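You operate a simulated robot arm through the tools that you are given. There is no shell and no other tool.

Carry out the task below with a simulated robot arm. There is one attempt and no reset: what you move stays moved.

JOB
Shut the open compact, put it on the pink tray and wipe up the spilt powder.
Fine: use the pink cloth and lay it back; the shut compact stays where it is. What is to be rubbed or washed off counts as gone when no trace of it is left.

The check looks at the end state, three seconds after you hand in, the way a careful person would. Anything else that was tipped, shoved, dropped, spilled or broken makes it a failure. Flat cloth is picked up by pressing the open fingertips on it (5 to 10 N) and closing them slowly along it; thin cloth reads only 2 to 8 mm in the jaws.

ROBOT AND FRAMES
A 6-joint arm with a two-finger parallel gripper, fixed in place. Base frame: the origin is on the floor under the middle of its stand, x ahead of it, y to its left, z up. Units: m, degrees, N and s.
It reaches about 0.838 m from its shoulder. Its first joint turns from -66.0 to 66.0 degrees. Payload 2.45 kg.
Tool frame: the origin (TCP) lies between the finger pads and is the grasp point; the fingertips stand 0.024 m ahead of it; z points along the fingers, y is the line along which they close. The gripper opens to 0.068 m. The fingers are 0.017 m wide and 0.01 m thick; the gripper's body (0.04 by 0.07 m) begins 0.041 m behind the TCP.
Orientation is that of the tool frame in the base frame, as a unit quaternion [x, y, z, w]. With the fingers straight down and closing along the base's y, the tool's x points along the base's -x, its y along +y and its z along -z.

CONTROLS
- The arm moves only by the tool nudge_tool. Its argument "deltas" is a list of rows, each a list of 7 numbers: the turn, a rotation vector about the base's x, y, z in degrees, then the shift along the base's x, y, z in m, then the gripper command, from -1 (shut) to 1 (fully open), values between in proportion. In form: [[rx, ry, rz, x, y, z, jaw], ...]. A call has 1 to 20 rows; each row is the pose to reach, as a shift and turn from the pose commanded when the call began. Rows are played at 5 a second. More than 0.05 m and 8.6 degrees between two rows, or a gripper value outside its range, and nothing of the call is played. Where a pose cannot be reached the arm comes as near as it can. A force on the tool above 90 N (or 10 N above the force at the start of the call, whichever is more), or a blocked arm, ends the call early, and 0.2 s more pass. The fingers move at their own pace (about 0.108 m/s each) and stop on an object; they squeeze with about 22 N. The grip force told is the motor's: it shows also when the fingers shut on nothing. Time passes only in rows, and 0.2 s behind the last, so rows that repeat a pose let the fingers close. It gives the time, the measured TCP pose, the force on the tool (base axes), the opening and the grip force at its end, in the units of the frame above (readings bear some noise), with the torque about the TCP (base axes, N m) and any sound that the robot's microphone picked up.
- Cameras (640 x 400 px; columns grow to the right, rows downward): "scene" is fixed at [0.1657, 0.4208, 1.4493]; the picture's right is [-0.78, -0.62, 0.00], its down [-0.52, 0.65, -0.55] and it looks along [0.35, -0.43, -0.83] (base axes); focal length 318 px, centre (320, 200). "wrist" rides on the gripper at [0.084, 0.011, -0.075] in the tool frame; the picture's right is [-0.13, 0.99, 0.00], its down [-0.60, -0.08, -0.79] and it looks along [-0.79, -0.10, 0.61] (tool axes); focal length 251 px, centre (320, 200).
- snapshot(camera): a new picture of that camera. The clock stands still meanwhile.
- locate(camera, pixels): for up to 12 pixels [column, row] of the newest picture of that camera ("zoom" is the newest enlarged one), the place [x, y, z] in the base frame of the surface seen there, good to about 0.003 m, but the place of the scene camera against the robot may be out by one fixed shift of up to 0.025 m in any direction. The clock stands still meanwhile.
- close_up(camera, box): a new picture of the part [left, top, right, bottom] of that camera's present view, enlarged. The clock stands still meanwhile.
- hand_in(): hands the job in; it is judged then, once.

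Unless the task says otherwise, let go and move clear before handing in.

The tools are called after "Request:" as name(argument=value, ...) on one line, values as JSON. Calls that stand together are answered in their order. nudge_tool: Moves the arm, as the interface text tells. Its arguments: {"type":"object","properties":{"deltas":{"type":"array","items":{"type":"array","items":{"type":"number"}}}},"required":["deltas"]} The other tools are called the same way: snapshot (camera) takes a picture; locate (camera, pixels) gives the place of the surface under pixels of a picture; close_up (camera, box) takes an enlarged picture of a part of a camera's view; hand_in () hands the job in.

At the start:

```text
time: 0.0
tcp_pos: [0.3814, 0.1595, 0.9536]
tcp_rot: [0.0, 1.0, 0.0, 0.0]
force: [-0.4, 0.0, -0.2]
torque: [0.01, -0.01, 0.01]
gripper_width: 0.0678
grasp_force: 0.0
```

scene: 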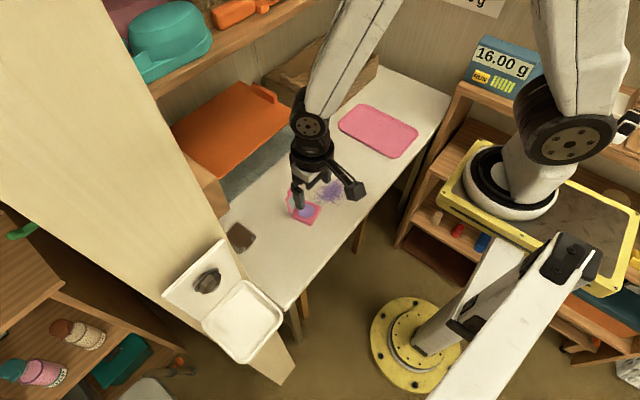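
wrist: 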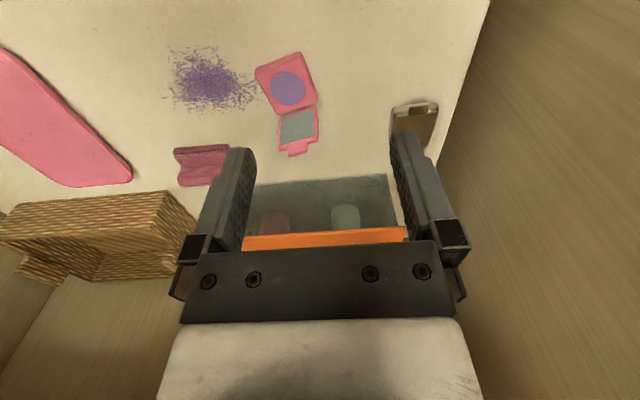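

The wrist picture shows the open compact around (290,100), the purple powder around (210,80), a pink cloth near (200,165) and the pink tray at left (60,120). I'll take enlarged views before any move.

Request:
close_up(camera="wrist", box=[140, 20, 460, 220])

Request:
close_up(camera="scene", box=[220, 80, 440, 260])

Request:
locate(camera="wrist", pixels=[[258, 70], [303, 53], [316, 103], [272, 114], [288, 90], [280, 122], [318, 112], [318, 140], [278, 145], [290, 155], [305, 150], [296, 128]])

```text
2.00 times, centred on (300, 120) of wrist
```

zoom: 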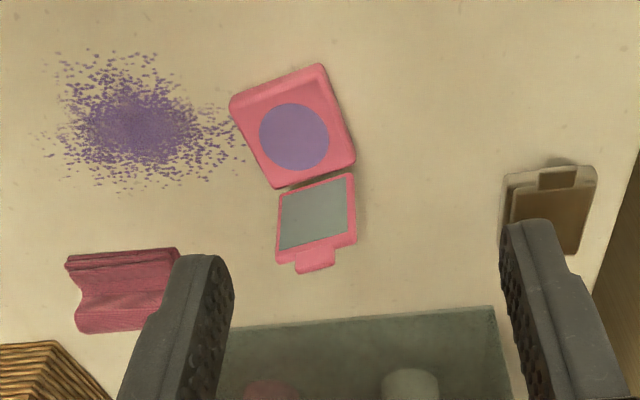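

```text
2.22 times, centred on (330, 170) of scene
```

zoom: 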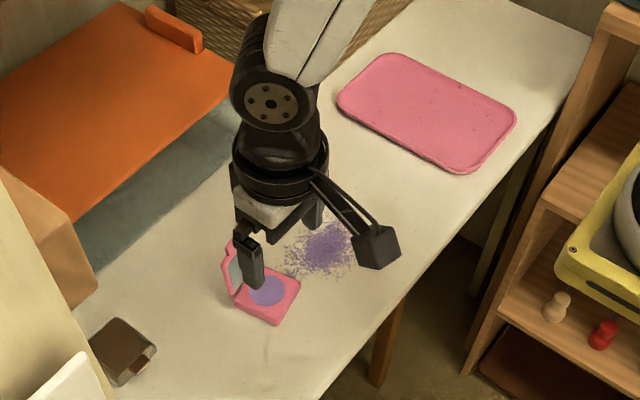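

```text
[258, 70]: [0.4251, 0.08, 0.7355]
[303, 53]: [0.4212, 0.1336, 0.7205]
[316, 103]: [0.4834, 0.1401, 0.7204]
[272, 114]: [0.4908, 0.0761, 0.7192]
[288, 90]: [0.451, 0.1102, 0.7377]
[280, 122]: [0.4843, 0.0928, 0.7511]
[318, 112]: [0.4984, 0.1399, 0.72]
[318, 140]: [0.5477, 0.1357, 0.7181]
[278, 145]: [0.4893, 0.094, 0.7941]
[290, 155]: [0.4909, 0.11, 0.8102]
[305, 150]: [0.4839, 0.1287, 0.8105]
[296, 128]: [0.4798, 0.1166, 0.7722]
```

The compact's base sits at about x 0.42–0.48, y 0.08–0.135, and its lid stands nearly upright on the +x side up to z 0.81. Next I locate the table, powder, cloth, tray, brown shut compact and glass/orange parts nearby.

Request:
locate(camera="wrist", pixels=[[175, 150], [228, 148], [181, 185], [225, 180], [200, 165], [165, 60], [210, 45], [255, 90], [210, 112], [170, 85], [395, 110], [436, 105]])

Request:
close_up(camera="wrist", box=[160, 120, 260, 200])

Request:
locate(camera="scene", pixels=[[378, 133], [355, 105], [417, 140], [340, 122], [400, 157], [275, 83], [180, 130], [290, 125], [220, 175], [250, 170], [245, 240], [228, 225]])

```text
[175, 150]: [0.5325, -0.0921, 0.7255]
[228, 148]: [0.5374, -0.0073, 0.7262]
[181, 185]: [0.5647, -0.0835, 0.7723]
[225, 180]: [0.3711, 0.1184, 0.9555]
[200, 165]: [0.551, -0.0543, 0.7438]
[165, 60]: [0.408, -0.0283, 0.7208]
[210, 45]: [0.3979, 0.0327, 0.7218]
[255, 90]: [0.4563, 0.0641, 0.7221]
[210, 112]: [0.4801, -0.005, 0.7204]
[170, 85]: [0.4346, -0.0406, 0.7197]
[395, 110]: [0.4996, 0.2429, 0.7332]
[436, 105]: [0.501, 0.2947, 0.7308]
```

```text
5.00 times, centred on (210, 160) of wrist
```

zoom: 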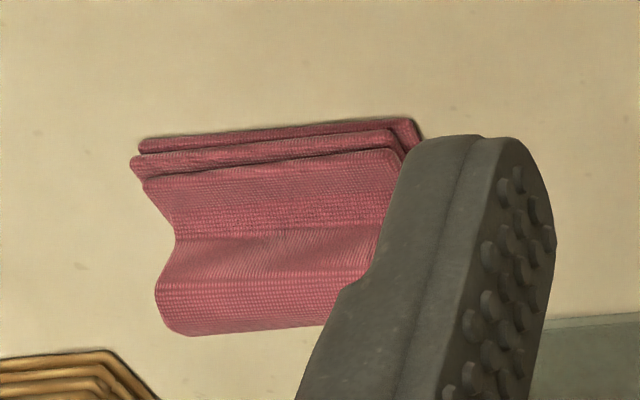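

```text
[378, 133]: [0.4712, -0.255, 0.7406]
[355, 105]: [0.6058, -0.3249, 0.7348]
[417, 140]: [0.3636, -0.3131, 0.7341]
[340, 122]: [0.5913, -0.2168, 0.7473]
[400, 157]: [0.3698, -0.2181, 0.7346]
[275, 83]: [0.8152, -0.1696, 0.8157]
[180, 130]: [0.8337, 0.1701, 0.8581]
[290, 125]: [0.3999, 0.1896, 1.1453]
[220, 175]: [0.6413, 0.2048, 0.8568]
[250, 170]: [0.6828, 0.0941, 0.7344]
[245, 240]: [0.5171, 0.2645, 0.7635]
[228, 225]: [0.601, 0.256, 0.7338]
```

Table top is at z ≈ 0.72; the cloth (zoom centre) seems to be a folded, wavy stack around x 0.53–0.58, y −0.09 to −0.005, partly hidden by a finger. I'll move the arm sideways at height to look at the cloth and powder unobstructed.

Request:
nudge_tool(deltas=[[0, 0, 0, -0.01, -0.04, 0, 1], [0, 0, 0, -0.02, -0.08, 0, 1], [0, 0, 0, -0.03, -0.12, 0, 1], [0, 0, 0, -0.04, -0.16, 0, 1], [0, 0, 0, -0.05, -0.2, 0, 1], [0, 0, 0, -0.05, -0.2, 0, 1]])

Request:
snapshot(camera="wrist")

Request:
snapshot(camera="scene")

```text
time: 1.4
tcp_pos: [0.3498, -0.0448, 0.9516]
tcp_rot: [0.0, 1.0, 0.0, -0.001]
force: [0.2, -0.1, 0.8]
torque: [-0.01, 0.0, 0.01]
gripper_width: 0.0678
grasp_force: 0.1
out of reach, approached as far as the arm can: row 4, 5, 6
```

```text
taken
```

wrist: 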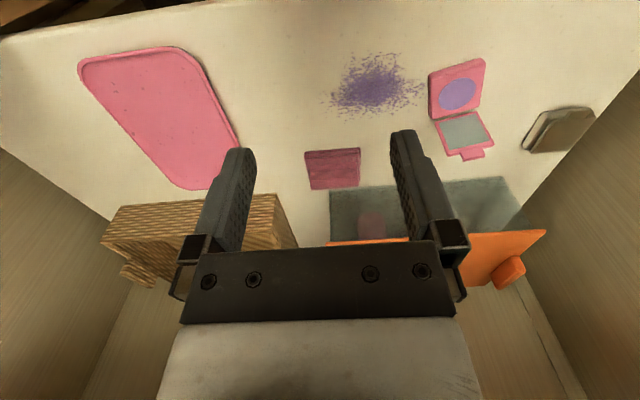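

```text
taken
```

scene: 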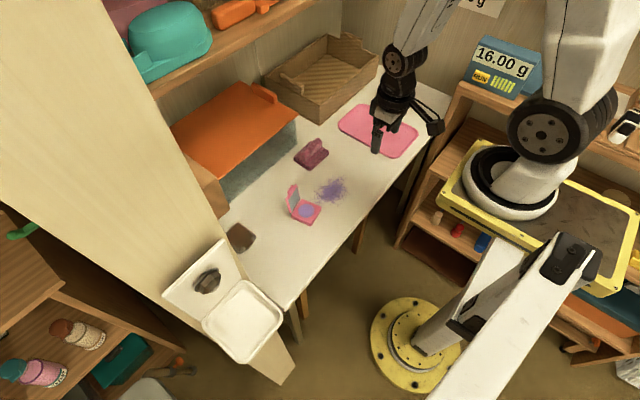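

The cloth is now visible at wrist (332,168) and scene (312,152). I'll enlarge both views.

Request:
close_up(camera="wrist", box=[290, 40, 500, 200])

Request:
close_up(camera="scene", box=[270, 130, 360, 230])

Request:
locate(camera="wrist", pixels=[[306, 153], [359, 150], [332, 153], [332, 160], [332, 167], [332, 175], [332, 183], [313, 187], [355, 183], [308, 165], [357, 165], [345, 195]])

Request:
locate(camera="scene", pixels=[[312, 152], [296, 156], [306, 166], [327, 152], [316, 140], [308, 146], [318, 205], [290, 205], [296, 187], [300, 220], [321, 208], [330, 190]])

```text
2.50 times, centred on (395, 120) of wrist
```

zoom: 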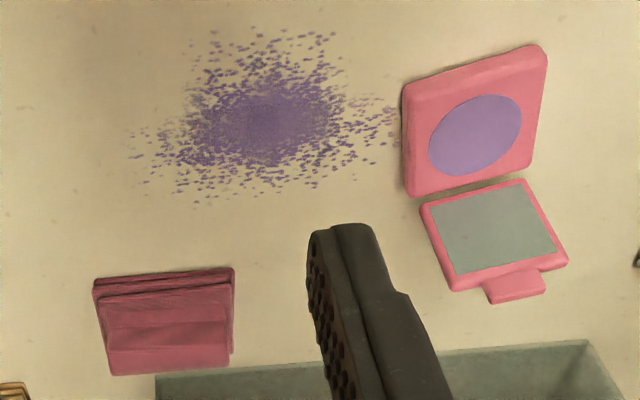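

```text
4.00 times, centred on (315, 180) of scene
```

zoom: 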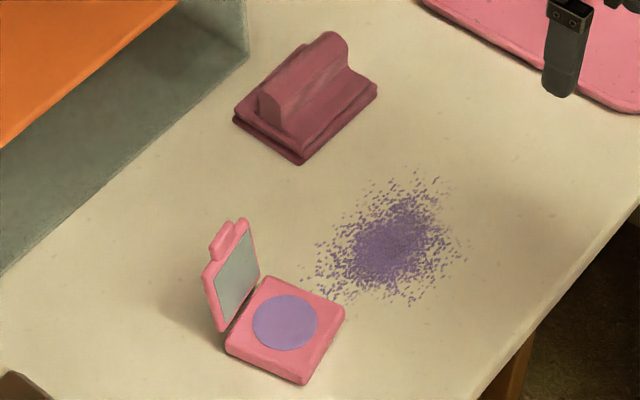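

```text
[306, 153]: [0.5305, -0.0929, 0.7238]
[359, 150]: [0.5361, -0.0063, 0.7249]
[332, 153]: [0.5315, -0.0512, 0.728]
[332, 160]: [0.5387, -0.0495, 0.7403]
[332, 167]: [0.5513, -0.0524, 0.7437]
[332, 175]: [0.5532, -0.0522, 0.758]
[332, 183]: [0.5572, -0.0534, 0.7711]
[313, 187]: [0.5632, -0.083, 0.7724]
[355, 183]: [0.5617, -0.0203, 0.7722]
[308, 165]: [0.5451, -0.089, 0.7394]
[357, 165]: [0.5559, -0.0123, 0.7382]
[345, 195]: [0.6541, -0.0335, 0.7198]
```

```text
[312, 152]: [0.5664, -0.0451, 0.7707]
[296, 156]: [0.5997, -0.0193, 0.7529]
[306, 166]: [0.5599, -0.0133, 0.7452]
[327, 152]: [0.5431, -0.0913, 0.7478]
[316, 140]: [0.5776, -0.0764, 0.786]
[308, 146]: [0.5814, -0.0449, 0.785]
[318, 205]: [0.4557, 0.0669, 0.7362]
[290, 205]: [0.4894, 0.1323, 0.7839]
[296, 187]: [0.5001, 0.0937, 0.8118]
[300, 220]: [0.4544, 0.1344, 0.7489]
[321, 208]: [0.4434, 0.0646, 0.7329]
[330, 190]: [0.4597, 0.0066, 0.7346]
```

The cloth is a folded pad with an upright ridge along y at x ≈ 0.555–0.575 (top z 0.773), which can be gripped with jaws closing along x. Next I bring the wrist camera closer to the compact for exact geometry.

Request:
nudge_tool(deltas=[[0, 0, 0, 0.01, 0.04, -0.01, 1], [0, 0, 0, 0.02, 0.08, -0.03, 1], [0, 0, 0, 0.03, 0.12, -0.05, 1], [0, 0, 0, 0.04, 0.15, -0.07, 1], [0, 0, 0, 0.04, 0.15, -0.07, 1]])

Request:
snapshot(camera="wrist")

```text
time: 2.6
tcp_pos: [0.3885, 0.1079, 0.8798]
tcp_rot: [0.0, 1.0, 0.0, -0.001]
force: [0.0, -0.3, -1.0]
torque: [0.0, 0.02, 0.01]
gripper_width: 0.0681
grasp_force: 0.0
```

```text
taken
```

wrist: 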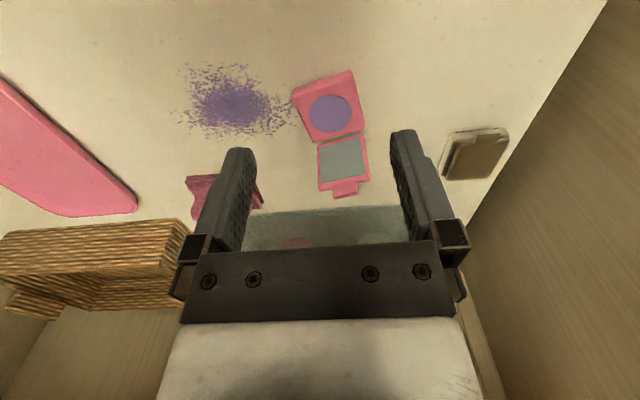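

The compact is seen at (330,105) with the lid at (343,160). I'll enlarge it and measure edges.

Request:
close_up(camera="wrist", box=[270, 55, 400, 205])

Request:
locate(camera="wrist", pixels=[[294, 90], [350, 72], [362, 128], [312, 141], [330, 112], [306, 140], [320, 152], [366, 140], [322, 188], [368, 178], [336, 194], [355, 190]])

```text
2.67 times, centred on (335, 130) of wrist
```

zoom: 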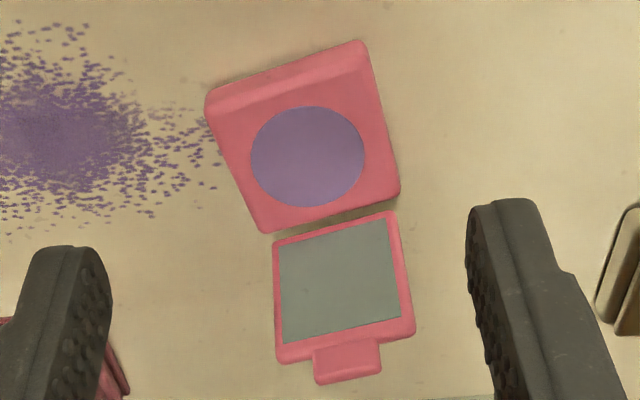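

```text
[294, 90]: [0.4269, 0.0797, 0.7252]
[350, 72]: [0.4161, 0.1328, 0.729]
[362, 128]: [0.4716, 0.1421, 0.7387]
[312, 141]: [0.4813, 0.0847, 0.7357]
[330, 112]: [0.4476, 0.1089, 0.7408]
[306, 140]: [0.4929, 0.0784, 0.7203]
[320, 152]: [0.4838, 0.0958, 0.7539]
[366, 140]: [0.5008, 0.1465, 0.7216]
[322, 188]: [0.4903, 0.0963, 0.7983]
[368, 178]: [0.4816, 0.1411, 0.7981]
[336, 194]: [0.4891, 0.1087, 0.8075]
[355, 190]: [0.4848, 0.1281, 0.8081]
```

Base top is at z ≈ 0.739, turned about +10° in yaw; the lid leans back ~8° from vertical. I'll measure the base edges more finely on the enlarged picture.

Request:
locate(camera="zoom", pixels=[[262, 226], [396, 190], [220, 112], [362, 62], [242, 170], [380, 122], [235, 168], [388, 122], [400, 190], [256, 230], [293, 88], [306, 208]])

Request:
locate(camera="wrist", pixels=[[450, 140], [505, 130], [475, 160], [500, 175], [445, 178], [250, 215], [380, 210], [320, 215], [130, 235], [185, 225]])

```text
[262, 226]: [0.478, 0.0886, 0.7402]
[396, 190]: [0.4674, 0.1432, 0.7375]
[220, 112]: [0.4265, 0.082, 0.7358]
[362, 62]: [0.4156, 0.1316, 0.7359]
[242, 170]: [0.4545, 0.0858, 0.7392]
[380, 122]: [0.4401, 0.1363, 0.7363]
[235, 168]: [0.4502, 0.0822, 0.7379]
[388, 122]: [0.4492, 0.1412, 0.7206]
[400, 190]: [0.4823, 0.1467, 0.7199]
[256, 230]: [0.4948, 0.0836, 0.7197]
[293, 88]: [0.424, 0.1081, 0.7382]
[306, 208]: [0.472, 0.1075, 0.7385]
```

```text
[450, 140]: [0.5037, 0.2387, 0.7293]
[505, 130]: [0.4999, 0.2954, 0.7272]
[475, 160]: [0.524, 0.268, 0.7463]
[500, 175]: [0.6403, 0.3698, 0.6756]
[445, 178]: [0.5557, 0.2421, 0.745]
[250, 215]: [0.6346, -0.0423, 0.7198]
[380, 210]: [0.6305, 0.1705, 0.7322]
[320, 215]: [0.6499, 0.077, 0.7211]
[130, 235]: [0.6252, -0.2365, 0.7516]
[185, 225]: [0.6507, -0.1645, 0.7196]
```

The base is about 0.056 m square, centred near (0.447, 0.111) with yaw ≈ 10°, and the hinge is at its +x side. I'll shut the fingers, pass over the lid and lower behind it (about 2 cm clear of it).

Request:
nudge_tool(deltas=[[0, 0, 3, 0.03, 0.004, 0, -1], [0, 0, 6, 0.065, 0.008, 0, -1], [0, 0, 9, 0.1, 0.012, 0, -1], [0, 0, 10, 0.1325, 0.016, 0, -1], [0, 0, 10, 0.1325, 0.016, -0.033, -1], [0, 0, 10, 0.1325, 0.016, -0.066, -1], [0, 0, 10, 0.1325, 0.016, -0.066, -1]])

Request:
snapshot(camera="wrist")

Request:
close_up(camera="scene", box=[250, 130, 370, 240])

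```text
time: 4.2
tcp_pos: [0.5193, 0.123, 0.8125]
tcp_rot: [-0.088, 0.996, 0.0, 0.0]
force: [0.0, 0.8, -0.6]
torque: [0.01, -0.04, 0.01]
gripper_width: 0.0001
grasp_force: 21.8
```

```text
taken
```

wrist: 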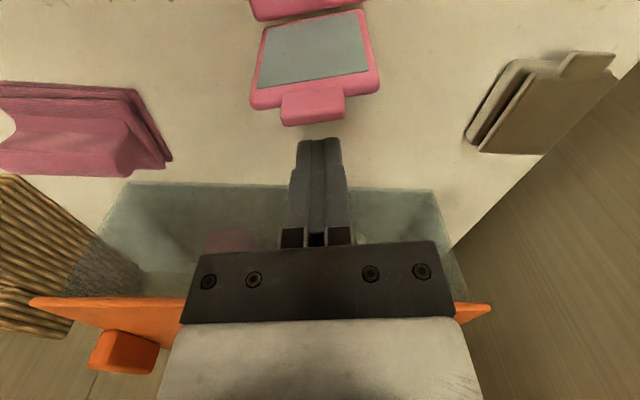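

```text
3.64 times, centred on (310, 185) of scene
```

zoom: 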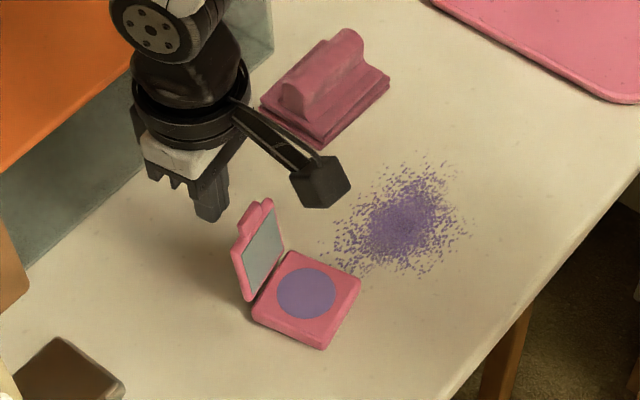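

The closed fingers stand behind the lid, tips at z ≈ 0.788, well aligned with the tab at (313,105). I'll re-measure the lid from this nearer view before pushing.

Request:
locate(camera="wrist", pixels=[[313, 107], [313, 95], [255, 95], [375, 80], [315, 60], [268, 28], [358, 15], [300, 5], [575, 62], [500, 140], [545, 145], [470, 135]])

```text
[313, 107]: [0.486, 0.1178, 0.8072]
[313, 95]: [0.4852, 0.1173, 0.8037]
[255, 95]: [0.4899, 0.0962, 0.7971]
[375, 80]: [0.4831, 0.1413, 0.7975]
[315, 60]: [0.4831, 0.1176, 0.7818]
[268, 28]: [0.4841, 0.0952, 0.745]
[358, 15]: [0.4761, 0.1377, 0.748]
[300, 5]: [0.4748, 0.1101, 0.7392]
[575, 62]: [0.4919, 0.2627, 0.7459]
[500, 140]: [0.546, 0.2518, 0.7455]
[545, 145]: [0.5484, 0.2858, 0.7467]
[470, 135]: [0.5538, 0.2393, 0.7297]
```

The lid face is at u ≈ 0.037 (along the compact's axis), leaning ~6°. I push slowly from behind towards the robot along the compact's axis, part way, then check whether the lid turns or the base slides.

Request:
nudge_tool(deltas=[[0, 0, 0, -0.0128, -0.0023, 0, -1], [0, 0, 0, -0.0207, -0.0037, 0, -1], [0, 0, 0, -0.0276, -0.0049, 0, -1], [0, 0, 0, -0.0335, -0.0059, -0.001, -1], [0, 0, 0, -0.0394, -0.007, -0.002, -1], [0, 0, 0, -0.0439, -0.0078, -0.002, -1]])

Request:
snapshot(camera="wrist")

Request:
close_up(camera="scene", box=[250, 130, 370, 240])

```text
time: 5.6
tcp_pos: [0.4775, 0.1164, 0.8129]
tcp_rot: [-0.087, 0.996, -0.001, 0.0]
force: [-0.3, 0.2, -0.6]
torque: [-0.03, 0.01, 0.01]
gripper_width: 0.0
grasp_force: 22.0
```

```text
taken
```

wrist: 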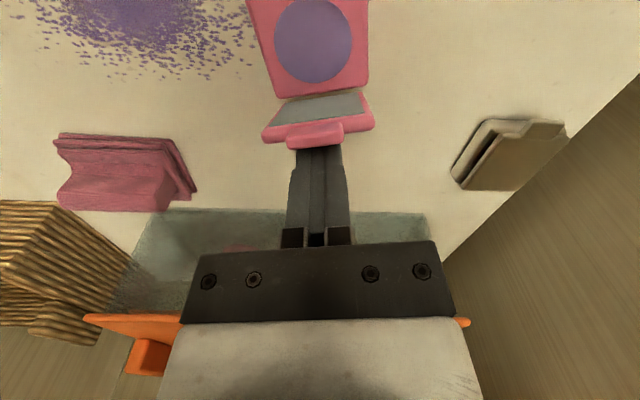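

```text
3.64 times, centred on (310, 185) of scene
```

zoom: 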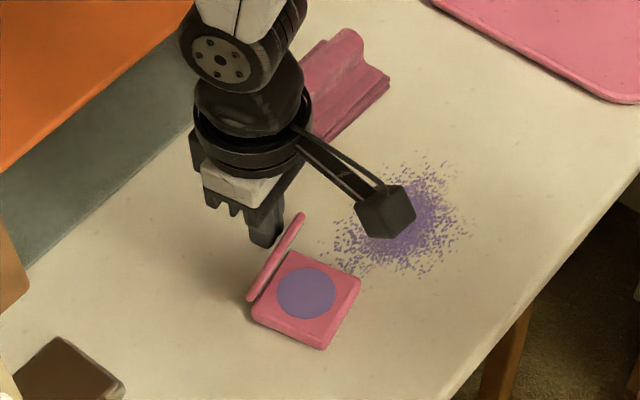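

The lid is turning forward and the base has not moved; force is negligible. I continue along the arc, over and down, stopping short of closed.

Request:
nudge_tool(deltas=[[0, 0, 0, -0.0079, -0.0014, -0.003, -1], [0, 0, 0, -0.0165, -0.0029, -0.0085, -1], [0, 0, 0, -0.0227, -0.004, -0.0135, -1], [0, 0, 0, -0.0281, -0.005, -0.019, -1], [0, 0, 0, -0.0315, -0.0056, -0.025, -1], [0, 0, 0, -0.034, -0.006, -0.0295, -1]])

Request:
snapshot(camera="wrist")

Request:
close_up(camera="scene", box=[250, 130, 370, 240])

```text
time: 7.0
tcp_pos: [0.4445, 0.1085, 0.7834]
tcp_rot: [-0.087, 0.996, -0.001, 0.0]
force: [-1.2, 0.8, 0.4]
torque: [-0.02, 0.0, -0.03]
gripper_width: 0.0003
grasp_force: 22.1
```

```text
taken
```

wrist: 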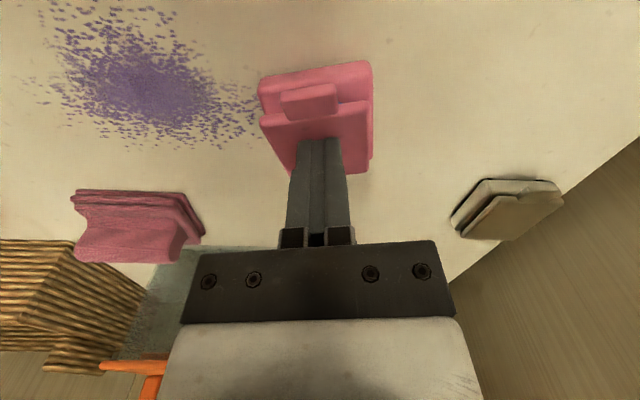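

```text
3.64 times, centred on (310, 185) of scene
```

zoom: 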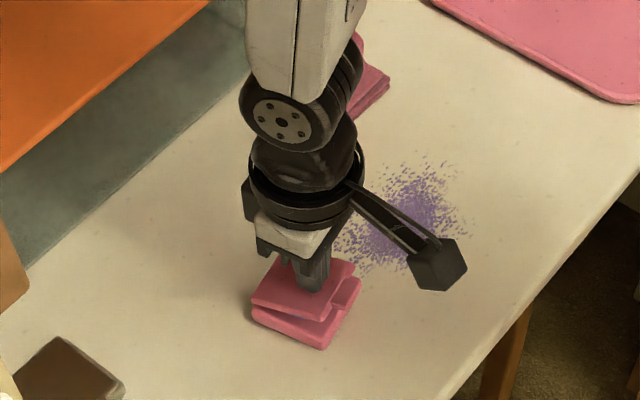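

The lid is down to roughly 20° open and stays where it's left (friction hinge). I press it down in small steps, watching force.

Request:
nudge_tool(deltas=[[0, 0, 0, -0.0015, -0.0003, -0.003, -1], [0, 0, 0, -0.003, -0.0005, -0.006, -1], [0, 0, 0, -0.004, -0.0007, -0.009, -1], [0, 0, 0, -0.005, -0.0009, -0.011, -1]])

Request:
close_up(camera="wrist", box=[220, 30, 420, 190])

```text
time: 8.0
tcp_pos: [0.4383, 0.1074, 0.7715]
tcp_rot: [-0.087, 0.996, 0.0, 0.001]
force: [-1.3, 0.6, 0.4]
torque: [0.01, 0.02, 0.0]
gripper_width: 0.0
grasp_force: 22.0
```

```text
2.50 times, centred on (320, 110) of wrist
```

zoom: 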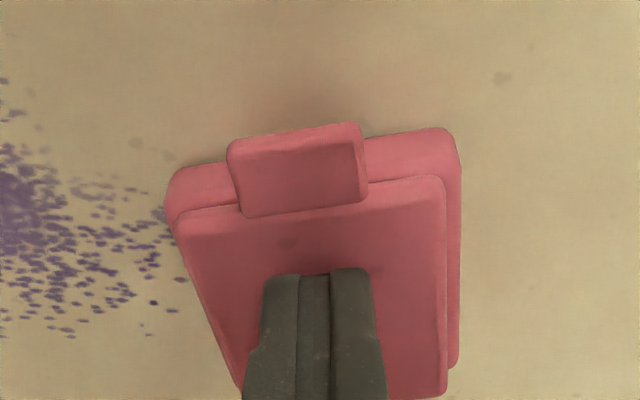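

The lid is nearly flat but still slightly raised (tab overhanging at zoom (297,170)). I continue down in 1.5 mm steps and read the force.

Request:
nudge_tool(deltas=[[0, 0, 0, -0.001, -0.0002, -0.0015, -1], [0, 0, 0, -0.002, -0.0004, -0.003, -1], [0, 0, 0, -0.003, -0.0006, -0.0045, -1]])

Request:
close_up(camera="wrist", box=[220, 30, 420, 190])

Request:
locate(camera="zoom", pixels=[[295, 150], [295, 195], [230, 230], [420, 220], [200, 190], [420, 155], [235, 300], [430, 320]])

```text
time: 8.8
tcp_pos: [0.4364, 0.1075, 0.7686]
tcp_rot: [-0.088, 0.996, 0.0, 0.002]
force: [2.4, -6.6, 30.7]
torque: [-0.15, -0.19, 0.07]
gripper_width: 0.0
grasp_force: 22.0
```

```text
2.50 times, centred on (320, 110) of wrist
```

zoom: 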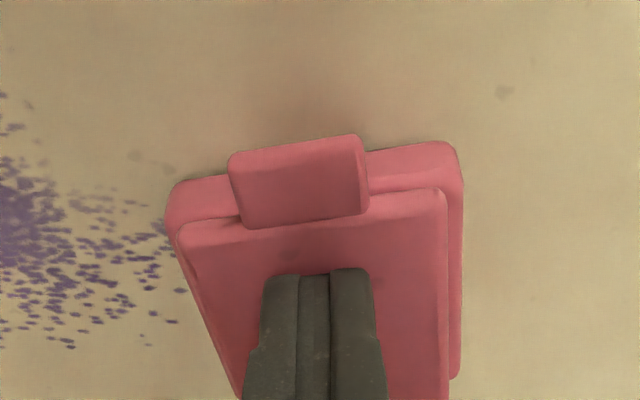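

```text
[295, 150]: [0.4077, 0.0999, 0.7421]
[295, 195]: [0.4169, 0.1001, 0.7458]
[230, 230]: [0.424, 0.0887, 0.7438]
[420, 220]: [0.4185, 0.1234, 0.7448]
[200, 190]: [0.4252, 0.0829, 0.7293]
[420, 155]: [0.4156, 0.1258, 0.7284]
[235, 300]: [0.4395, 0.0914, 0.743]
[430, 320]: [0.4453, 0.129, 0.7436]
```

Force rose to 30 N with the lid top level at z ≈ 0.744, so the lid is fully down. I lift off and check that it stays shut.

Request:
nudge_tool(deltas=[[0, 0, 0, 0, 0, 0.01, -1], [0, 0, 0, 0, 0, 0.04, -1], [0, 0, 0, -0.02, -0.004, 0.08, 0], [0, 0, 0, -0.05, -0.009, 0.12, 1], [0, 0, 0, -0.05, -0.009, 0.12, 1]])

Request:
snapshot(camera="wrist")

Request:
close_up(camera="scene", box=[250, 130, 370, 240])

```text
refused: row 4 steps farther than a row can; nothing moved
```

```text
taken
```

wrist: 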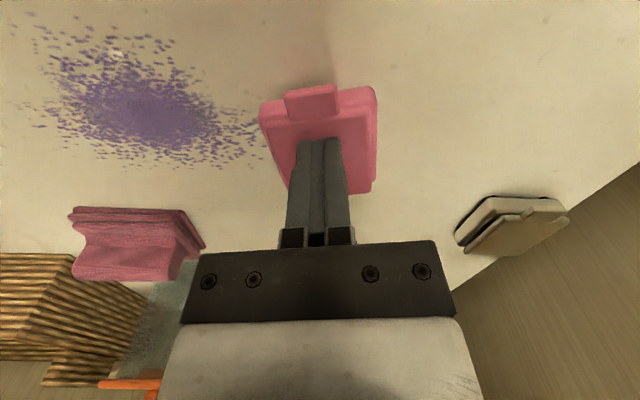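

```text
3.64 times, centred on (310, 185) of scene
```

zoom: 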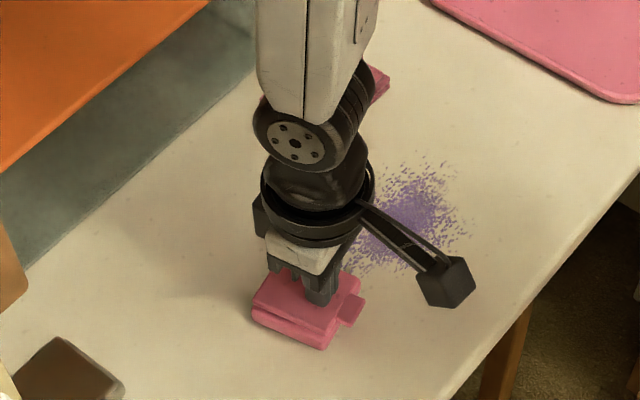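

The call was refused only for a too-long step; nothing moved, and the picture still shows the shut compact under the fingers. I lift off with shorter steps.

Request:
nudge_tool(deltas=[[0, 0, 0, 0, 0, 0.01, -1], [0, 0, 0, 0, 0, 0.04, -1], [0, 0, 0, -0.015, -0.003, 0.075, 0], [0, 0, 0, -0.035, -0.006, 0.11, 1], [0, 0, 0, -0.045, -0.008, 0.12, 1], [0, 0, 0, -0.045, -0.008, 0.12, 1]])

Request:
snapshot(camera="wrist")

Request:
close_up(camera="scene", box=[250, 130, 370, 240])

```text
time: 10.2
tcp_pos: [0.3891, 0.096, 0.8887]
tcp_rot: [-0.087, 0.996, -0.001, 0.001]
force: [0.3, 0.1, -0.8]
torque: [0.0, -0.02, 0.02]
gripper_width: 0.0679
grasp_force: 0.1
```

```text
taken
```

wrist: 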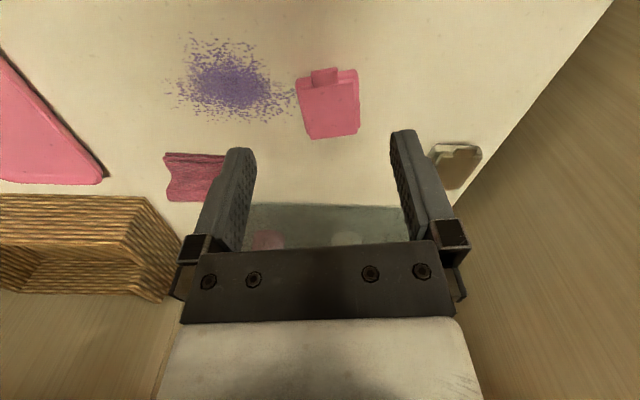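

```text
3.64 times, centred on (310, 185) of scene
```

zoom: 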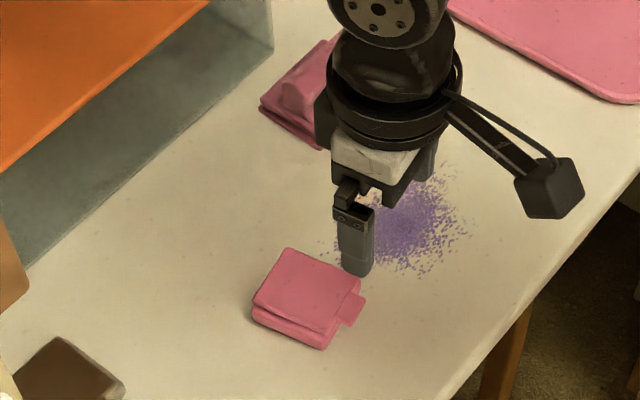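

The compact stays shut at wrist (328,104). I'll enlarge it to verify the closure and measure its sides for the grip, and measure the tray.

Request:
close_up(camera="wrist", box=[280, 55, 380, 150])

Request:
locate(camera="wrist", pixels=[[311, 71], [336, 68], [296, 82], [357, 72], [361, 130], [310, 139], [302, 110], [357, 100], [330, 100], [25, 130], [90, 178], [60, 150]])

```text
4.21 times, centred on (330, 102) of wrist
```

zoom: 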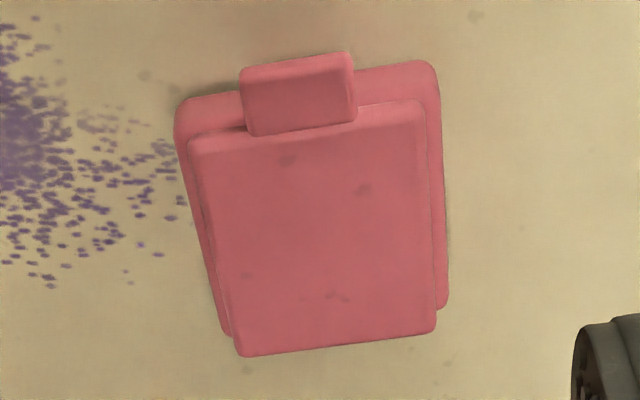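

```text
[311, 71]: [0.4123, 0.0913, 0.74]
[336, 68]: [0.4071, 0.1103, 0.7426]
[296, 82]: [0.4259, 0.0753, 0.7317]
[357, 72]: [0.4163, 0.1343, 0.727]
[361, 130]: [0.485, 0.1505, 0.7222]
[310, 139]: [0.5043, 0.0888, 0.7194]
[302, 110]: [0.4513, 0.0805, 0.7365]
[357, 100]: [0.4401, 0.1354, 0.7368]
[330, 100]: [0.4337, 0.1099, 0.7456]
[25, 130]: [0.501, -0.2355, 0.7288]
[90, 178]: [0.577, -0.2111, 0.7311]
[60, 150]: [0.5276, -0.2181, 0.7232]
```

Request:
locate(camera="zoom", pixels=[[180, 120], [200, 220], [222, 325], [434, 80], [440, 180], [444, 295], [190, 105], [420, 70], [210, 215], [432, 200], [240, 350], [430, 330]])

Request:
locate(camera="scene", pixels=[[310, 212], [300, 200]])

```text
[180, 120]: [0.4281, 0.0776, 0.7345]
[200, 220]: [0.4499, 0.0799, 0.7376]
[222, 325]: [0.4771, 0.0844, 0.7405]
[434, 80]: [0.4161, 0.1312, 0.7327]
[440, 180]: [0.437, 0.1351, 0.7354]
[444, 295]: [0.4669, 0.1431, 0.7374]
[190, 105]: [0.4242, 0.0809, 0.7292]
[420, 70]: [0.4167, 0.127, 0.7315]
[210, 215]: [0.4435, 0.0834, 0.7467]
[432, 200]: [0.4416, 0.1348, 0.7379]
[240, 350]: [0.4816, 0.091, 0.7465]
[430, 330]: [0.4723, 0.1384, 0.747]
```

```text
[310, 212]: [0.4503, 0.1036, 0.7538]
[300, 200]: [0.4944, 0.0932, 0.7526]
```

The shut compact's base centre is about (0.447, 0.109), width ≈ 0.057 at yaw ≈ 10°, so it fits the 0.068 opening. I move above it, stopping with tips about 1 cm above the lid to check alignment.

Request:
nudge_tool(deltas=[[0, 0, 0, 0.025, 0.006, -0.02, 1], [0, 0, 0, 0.045, 0.01, -0.05, 1], [0, 0, 0, 0.0579, 0.013, -0.08, 1], [0, 0, 0, 0.0579, 0.013, -0.108, 1], [0, 0, 0, 0.0579, 0.013, -0.108, 1]])

Request:
snapshot(camera="wrist")

Request:
close_up(camera="scene", box=[250, 130, 370, 240])

```text
time: 11.4
tcp_pos: [0.4488, 0.1106, 0.7764]
tcp_rot: [-0.087, 0.996, 0.0, 0.0]
force: [0.3, -0.4, 0.1]
torque: [-0.01, 0.0, -0.02]
gripper_width: 0.0682
grasp_force: 0.1
```

```text
taken
```

wrist: 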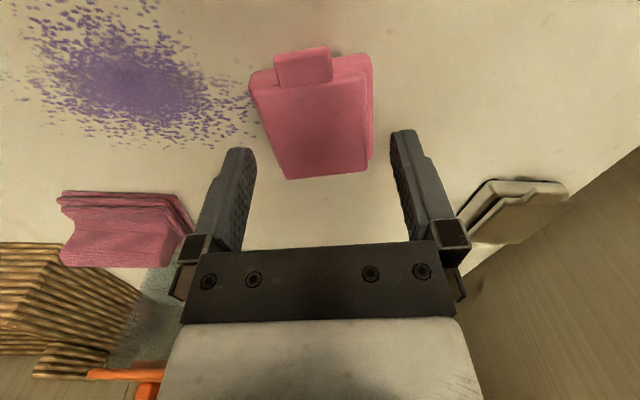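

```text
3.64 times, centred on (310, 185) of scene
```

zoom: 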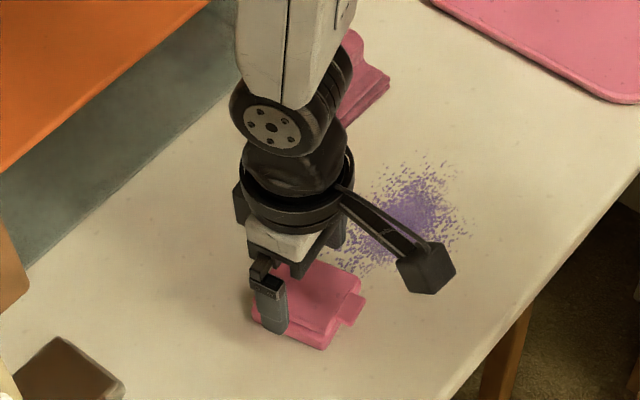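

Fingers straddle the compact. I re-measure its edges from this near view to centre the grip.

Request:
close_up(camera="wrist", box=[230, 30, 410, 190])

Request:
locate(camera="wrist", pixels=[[252, 90], [265, 130], [280, 165], [370, 70], [371, 110], [370, 150], [268, 130], [366, 130], [320, 130], [289, 177], [364, 170], [303, 52]])

```text
2.50 times, centred on (320, 110) of wrist
```

zoom: 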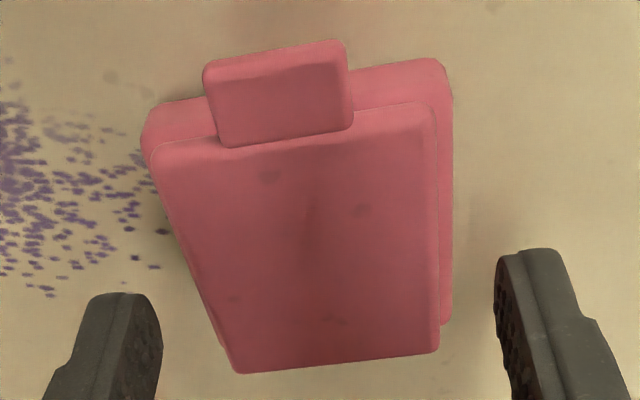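

```text
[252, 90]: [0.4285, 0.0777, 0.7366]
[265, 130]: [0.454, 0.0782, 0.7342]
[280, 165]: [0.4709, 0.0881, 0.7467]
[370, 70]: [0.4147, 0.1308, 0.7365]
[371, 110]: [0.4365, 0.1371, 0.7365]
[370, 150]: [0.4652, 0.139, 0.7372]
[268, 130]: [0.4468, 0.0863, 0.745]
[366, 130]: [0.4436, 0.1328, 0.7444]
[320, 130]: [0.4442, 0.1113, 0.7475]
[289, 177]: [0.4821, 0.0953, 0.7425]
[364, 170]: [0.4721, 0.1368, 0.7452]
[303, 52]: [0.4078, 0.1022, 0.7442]
```

The compact's centre line lies about 1.5 mm toward −y of the tool; I correct that and descend in two stages with the jaws fully open.

Request:
nudge_tool(deltas=[[0, 0, 0, 0.0003, -0.0015, -0.008, 1], [0, 0, 0, 0.0003, -0.0015, -0.016, 1], [0, 0, 0, 0.0003, -0.0015, -0.023, 1], [0, 0, 0, 0.0003, -0.0015, -0.023, 1]])

Request:
close_up(camera="wrist", box=[200, 60, 440, 260])

```text
time: 12.4
tcp_pos: [0.4501, 0.1097, 0.7554]
tcp_rot: [-0.087, 0.996, 0.0, 0.0]
force: [-0.9, 1.0, -0.6]
torque: [0.0, -0.02, 0.01]
gripper_width: 0.0676
grasp_force: 0.1
```

```text
2.00 times, centred on (320, 160) of wrist
```

zoom: 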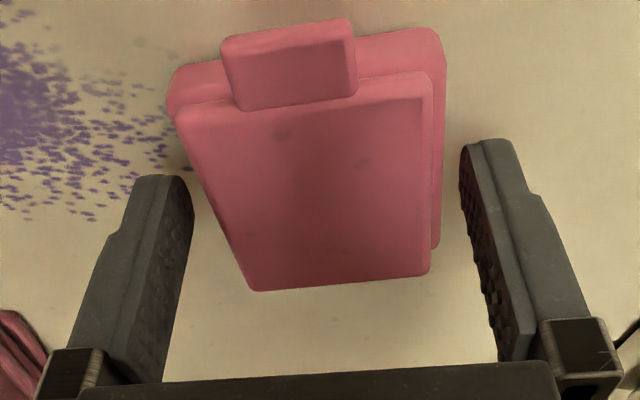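

Both fingers are clear on either side with no contact force. I descend 7 mm more (tips ≈ 4 mm above the table) and close.

Request:
nudge_tool(deltas=[[0, 0, 0, 0, 0, -0.004, 1], [0, 0, 0, 0, 0, -0.007, 1], [0, 0, 0, 0, 0, -0.007, 1], [0, 0, 0, 0, 0, -0.007, 0.6], [0, 0, 0, 0, 0, -0.007, 0.2], [0, 0, 0, 0, 0, -0.007, -0.2], [0, 0, 0, 0, 0, -0.007, -1], [0, 0, 0, 0, 0, -0.007, -1]])

Request:
close_up(camera="wrist", box=[200, 60, 440, 260])

```text
time: 14.2
tcp_pos: [0.4483, 0.1102, 0.7495]
tcp_rot: [-0.087, 0.996, 0.0, 0.0]
force: [-0.1, 0.1, 0.2]
torque: [0.02, -0.05, 0.03]
gripper_width: 0.0594
grasp_force: 22.6
```

```text
2.00 times, centred on (320, 160) of wrist
```

zoom: 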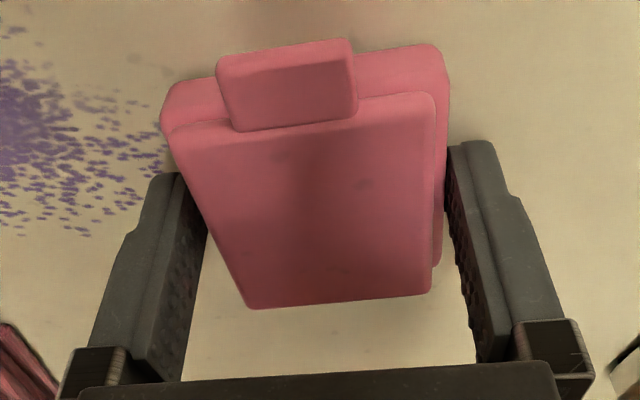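

The compact is held (width 0.059 m, 22.6 N). I lift it straight up, then carry it toward the tray at height to look at the tray.

Request:
nudge_tool(deltas=[[0, 0, 0, 0, 0, 0.01, -1], [0, 0, 0, 0, 0, 0.03, -1], [0, 0, 0, 0, 0, 0.06, -1], [0, 0, 0, 0, 0, 0.09, -1], [0, 0, 0, 0, 0, 0.12, -1], [0, 0, 0, -0.005, -0.04, 0.12, -1], [0, 0, 0, -0.01, -0.08, 0.12, -1], [0, 0, 0, -0.015, -0.12, 0.12, -1], [0, 0, 0, -0.02, -0.16, 0.12, -1], [0, 0, 0, -0.025, -0.2, 0.12, -1], [0, 0, 0, -0.028, -0.24, 0.12, -1], [0, 0, 0, -0.028, -0.27, 0.12, -1], [0, 0, 0, -0.028, -0.27, 0.12, -1]])

Request:
snapshot(camera="wrist")

Request:
snapshot(camera="scene")

```text
time: 17.0
tcp_pos: [0.4212, -0.1608, 0.8712]
tcp_rot: [-0.087, 0.996, 0.0, 0.0]
force: [-0.5, 0.7, -0.1]
torque: [0.0, 0.0, 0.01]
gripper_width: 0.0001
grasp_force: 21.6
```

```text
taken
```

wrist: 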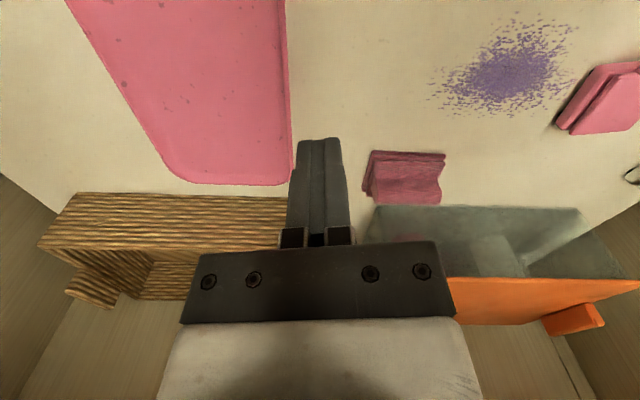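

```text
taken
```

scene: 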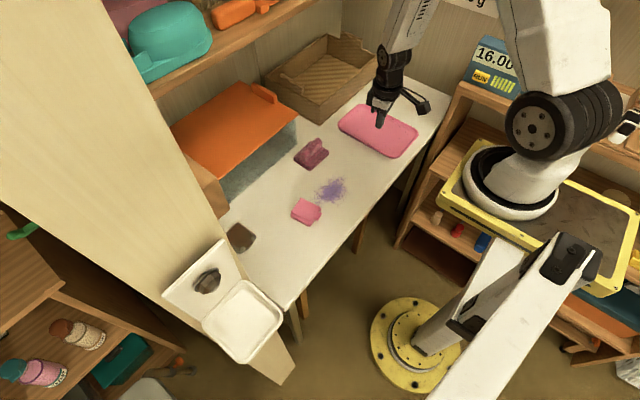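

The jaws read 0.0001 m: the compact slipped out and remains on the table at scene (307,212), still shut. I held it too high, so I go back, open the jaws and look at it closely before gripping lower.

Request:
nudge_tool(deltas=[[0, 0, 0, -0.005, 0.04, 0, -1], [0, 0, 0, -0.01, 0.08, 0, -1], [0, 0, 0, -0.015, 0.12, 0, 0], [0, 0, 0, -0.02, 0.16, 0, 1], [0, 0, 0, -0.025, 0.2, 0, 1], [0, 0, 0, -0.028, 0.24, 0, 1], [0, 0, 0, -0.03, 0.265, 0, 1], [0, 0, 0, -0.03, 0.265, 0, 1]])

Request:
close_up(camera="wrist", box=[260, 40, 400, 170])

Request:
close_up(camera="scene", box=[270, 180, 350, 240])

```text
time: 18.8
tcp_pos: [0.3889, 0.1087, 0.8677]
tcp_rot: [-0.087, 0.996, 0.001, -0.001]
force: [0.1, 0.4, 0.6]
torque: [0.0, -0.04, 0.02]
gripper_width: 0.0682
grasp_force: 0.1
```

```text
3.08 times, centred on (330, 105) of wrist
```

zoom: 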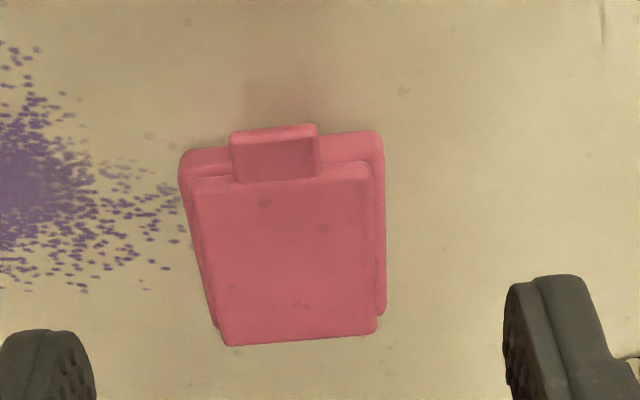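

```text
6.67 times, centred on (310, 210) of scene
```

zoom: 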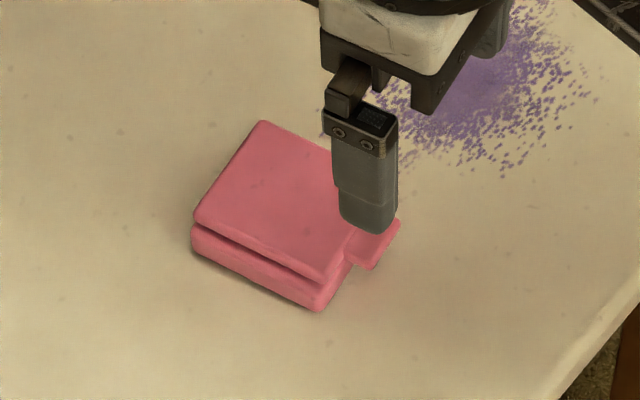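

Request:
snapshot(camera="wrist")

Request:
locate(camera="zoom", pixels=[[262, 140], [215, 205], [325, 265], [250, 250], [320, 290], [380, 250], [205, 235], [315, 308]])

Request:
close_up(camera="wrist", box=[280, 60, 370, 160])

```text
taken
```

wrist: 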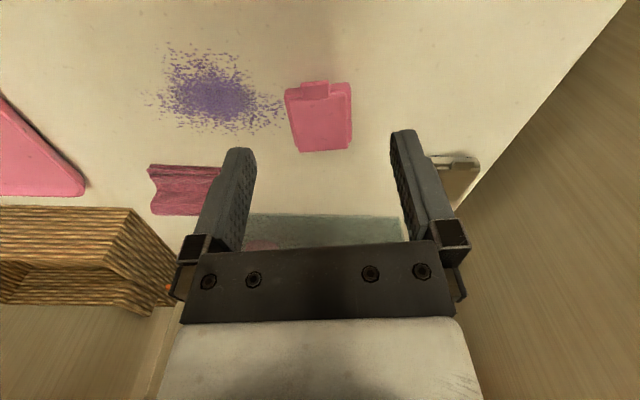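

```text
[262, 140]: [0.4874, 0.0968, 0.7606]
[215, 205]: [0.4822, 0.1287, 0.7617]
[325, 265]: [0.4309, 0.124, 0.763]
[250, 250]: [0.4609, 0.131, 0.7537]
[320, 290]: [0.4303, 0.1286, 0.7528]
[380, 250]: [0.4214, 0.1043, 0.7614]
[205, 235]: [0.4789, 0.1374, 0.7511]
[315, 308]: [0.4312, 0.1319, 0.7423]
```

```text
4.00 times, centred on (325, 110) of wrist
```

zoom: 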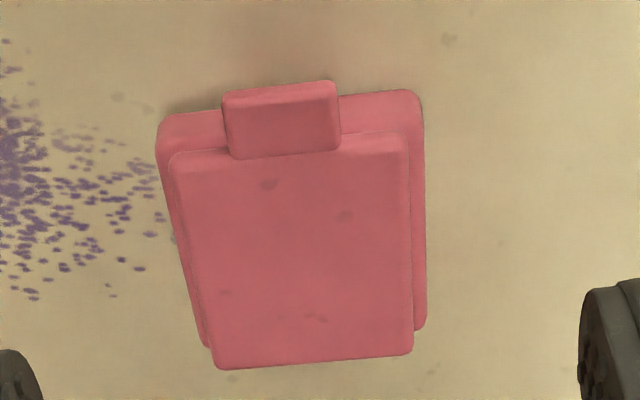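

The lid is level front to back (z equal within 2 mm), so it's still shut; it lies practically where it was. I measure its side edges again from this view.

Request:
locate(camera="zoom", pixels=[[160, 140], [172, 220], [195, 310], [422, 120], [422, 210], [422, 310], [180, 160], [404, 140], [218, 362], [408, 348], [280, 95], [300, 250]])

Request:
close_up(camera="scene", box=[285, 190, 335, 230])

```text
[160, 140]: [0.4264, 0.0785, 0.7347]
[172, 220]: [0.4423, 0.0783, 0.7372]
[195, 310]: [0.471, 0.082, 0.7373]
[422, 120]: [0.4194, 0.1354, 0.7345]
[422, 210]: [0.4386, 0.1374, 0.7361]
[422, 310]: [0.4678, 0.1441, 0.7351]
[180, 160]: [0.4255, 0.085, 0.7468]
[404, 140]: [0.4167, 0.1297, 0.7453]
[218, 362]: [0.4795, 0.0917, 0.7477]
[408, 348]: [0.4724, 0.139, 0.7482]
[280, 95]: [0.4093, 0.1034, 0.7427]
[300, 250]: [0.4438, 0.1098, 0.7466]
```

```text
10.00 times, centred on (310, 210) of scene
```

zoom: 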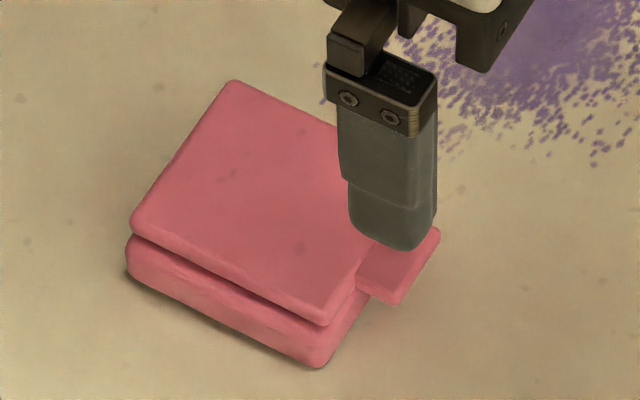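

The base sides are slightly drafted and rounded, so the grip must be lower, near the table. I go over the compact again and descend to just above the table.

Request:
nudge_tool(deltas=[[0, 0, -1, 0.025, 0.0005, -0.01, 1], [0, 0, -1, 0.045, 0.001, -0.035, 1], [0, 0, -1, 0.058, 0.001, -0.06, 1], [0, 0, -1, 0.058, 0.001, -0.085, 1], [0, 0, -1, 0.058, 0.001, -0.1, 1], [0, 0, -1, 0.058, 0.001, -0.11, 1], [0, 0, -1, 0.058, 0.001, -0.11, 1], [0, 0, -1, 0.058, 0.001, -0.11, 1]])

Request:
close_up(camera="wrist", box=[200, 60, 440, 260])

```text
time: 20.6
tcp_pos: [0.4486, 0.1071, 0.761]
tcp_rot: [-0.078, 0.997, 0.0, 0.002]
force: [-8.0, 0.8, 45.3]
torque: [1.53, 0.47, 0.27]
gripper_width: 0.0679
grasp_force: 0.0
```

```text
2.00 times, centred on (320, 160) of wrist
```

zoom: 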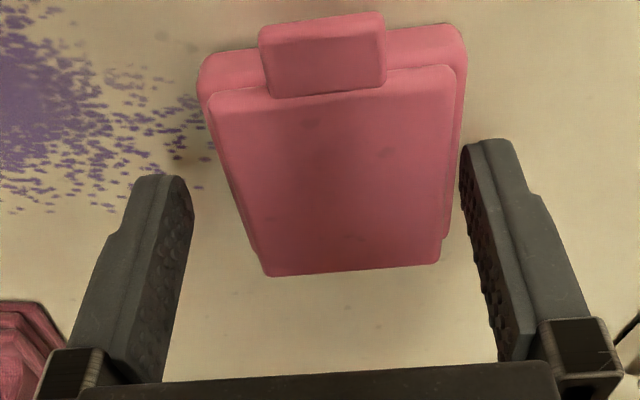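

Force 45 N with +1.5 Nm about x says the +y finger landed on the compact's edge: the tool is ~3 mm too far toward −y. I lift at once, shift +y and let it settle.

Request:
nudge_tool(deltas=[[0, 0, 0, 0, 0, 0.015, 1], [0, 0, 0, 0, 0.0035, 0.025, 1], [0, 0, 0, 0, 0.0035, 0.025, 1], [0, 0, 0, 0, 0.0035, 0.025, 1], [0, 0, 0, 0, 0.0035, 0.025, 1]])

Request:
snapshot(camera="wrist")

Request:
close_up(camera="wrist", box=[230, 20, 410, 190])

```text
time: 21.8
tcp_pos: [0.4492, 0.1086, 0.7834]
tcp_rot: [-0.079, 0.997, 0.0, 0.0]
force: [-0.7, 0.0, 0.1]
torque: [0.02, -0.01, 0.01]
gripper_width: 0.0676
grasp_force: 0.0
```

```text
taken
```

wrist: 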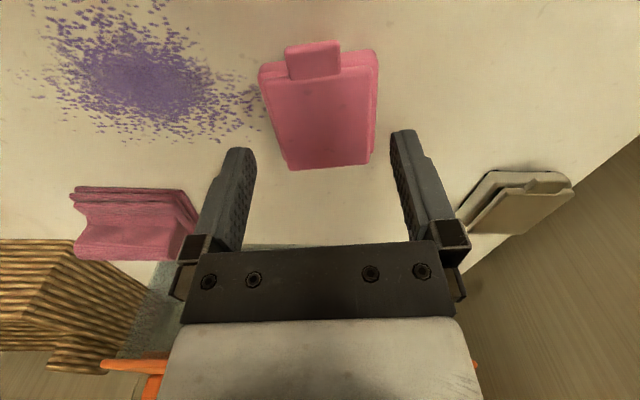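

```text
2.35 times, centred on (320, 105) of wrist
```

zoom: 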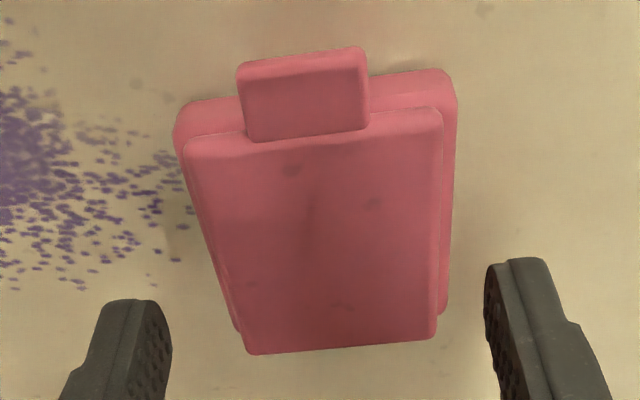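

The compact's centre appears ~1.4 mm toward +y of the tool axis and its true width is ≈ 0.060 m. I shift by that and lower in small steps, watching force.

Request:
nudge_tool(deltas=[[0, 0, 0, -0.0003, 0.0015, 0, 1], [0, 0, 0, -0.0003, 0.0015, -0.01, 1], [0, 0, 0, -0.0003, 0.0015, -0.02, 1], [0, 0, 0, -0.0003, 0.0015, -0.028, 1], [0, 0, 0, -0.0003, 0.0015, -0.028, 1]])

Request:
close_up(camera="wrist", box=[200, 60, 440, 260])

```text
time: 23.0
tcp_pos: [0.4478, 0.1106, 0.7568]
tcp_rot: [-0.078, 0.997, 0.0, 0.0]
force: [0.6, -1.0, 0.2]
torque: [0.02, 0.0, 0.0]
gripper_width: 0.0681
grasp_force: 0.0
```

```text
2.00 times, centred on (320, 160) of wrist
```

zoom: 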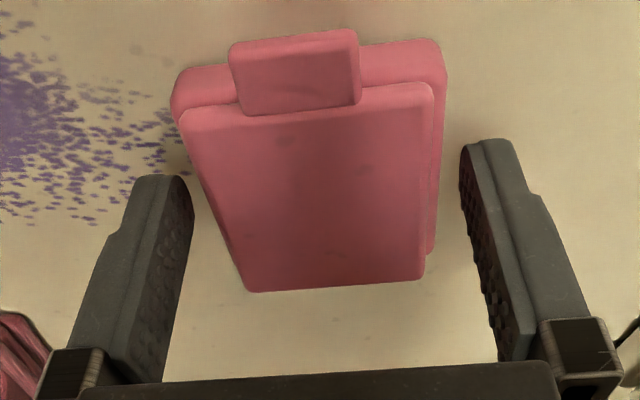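

Tips are now below the base's top edge without contact. I continue down ~11 mm to within a millimetre or so of the table, still open.

Request:
nudge_tool(deltas=[[0, 0, 0, 0, 0, -0.004, 1], [0, 0, 0, 0, 0, -0.008, 1], [0, 0, 0, 0, 0, -0.0105, 1], [0, 0, 0, 0, 0, -0.0105, 1]])

```text
time: 24.0
tcp_pos: [0.4499, 0.1116, 0.7457]
tcp_rot: [-0.079, 0.997, 0.001, -0.001]
force: [0.4, -0.6, -0.1]
torque: [0.0, 0.01, 0.04]
gripper_width: 0.068
grasp_force: 0.0
```

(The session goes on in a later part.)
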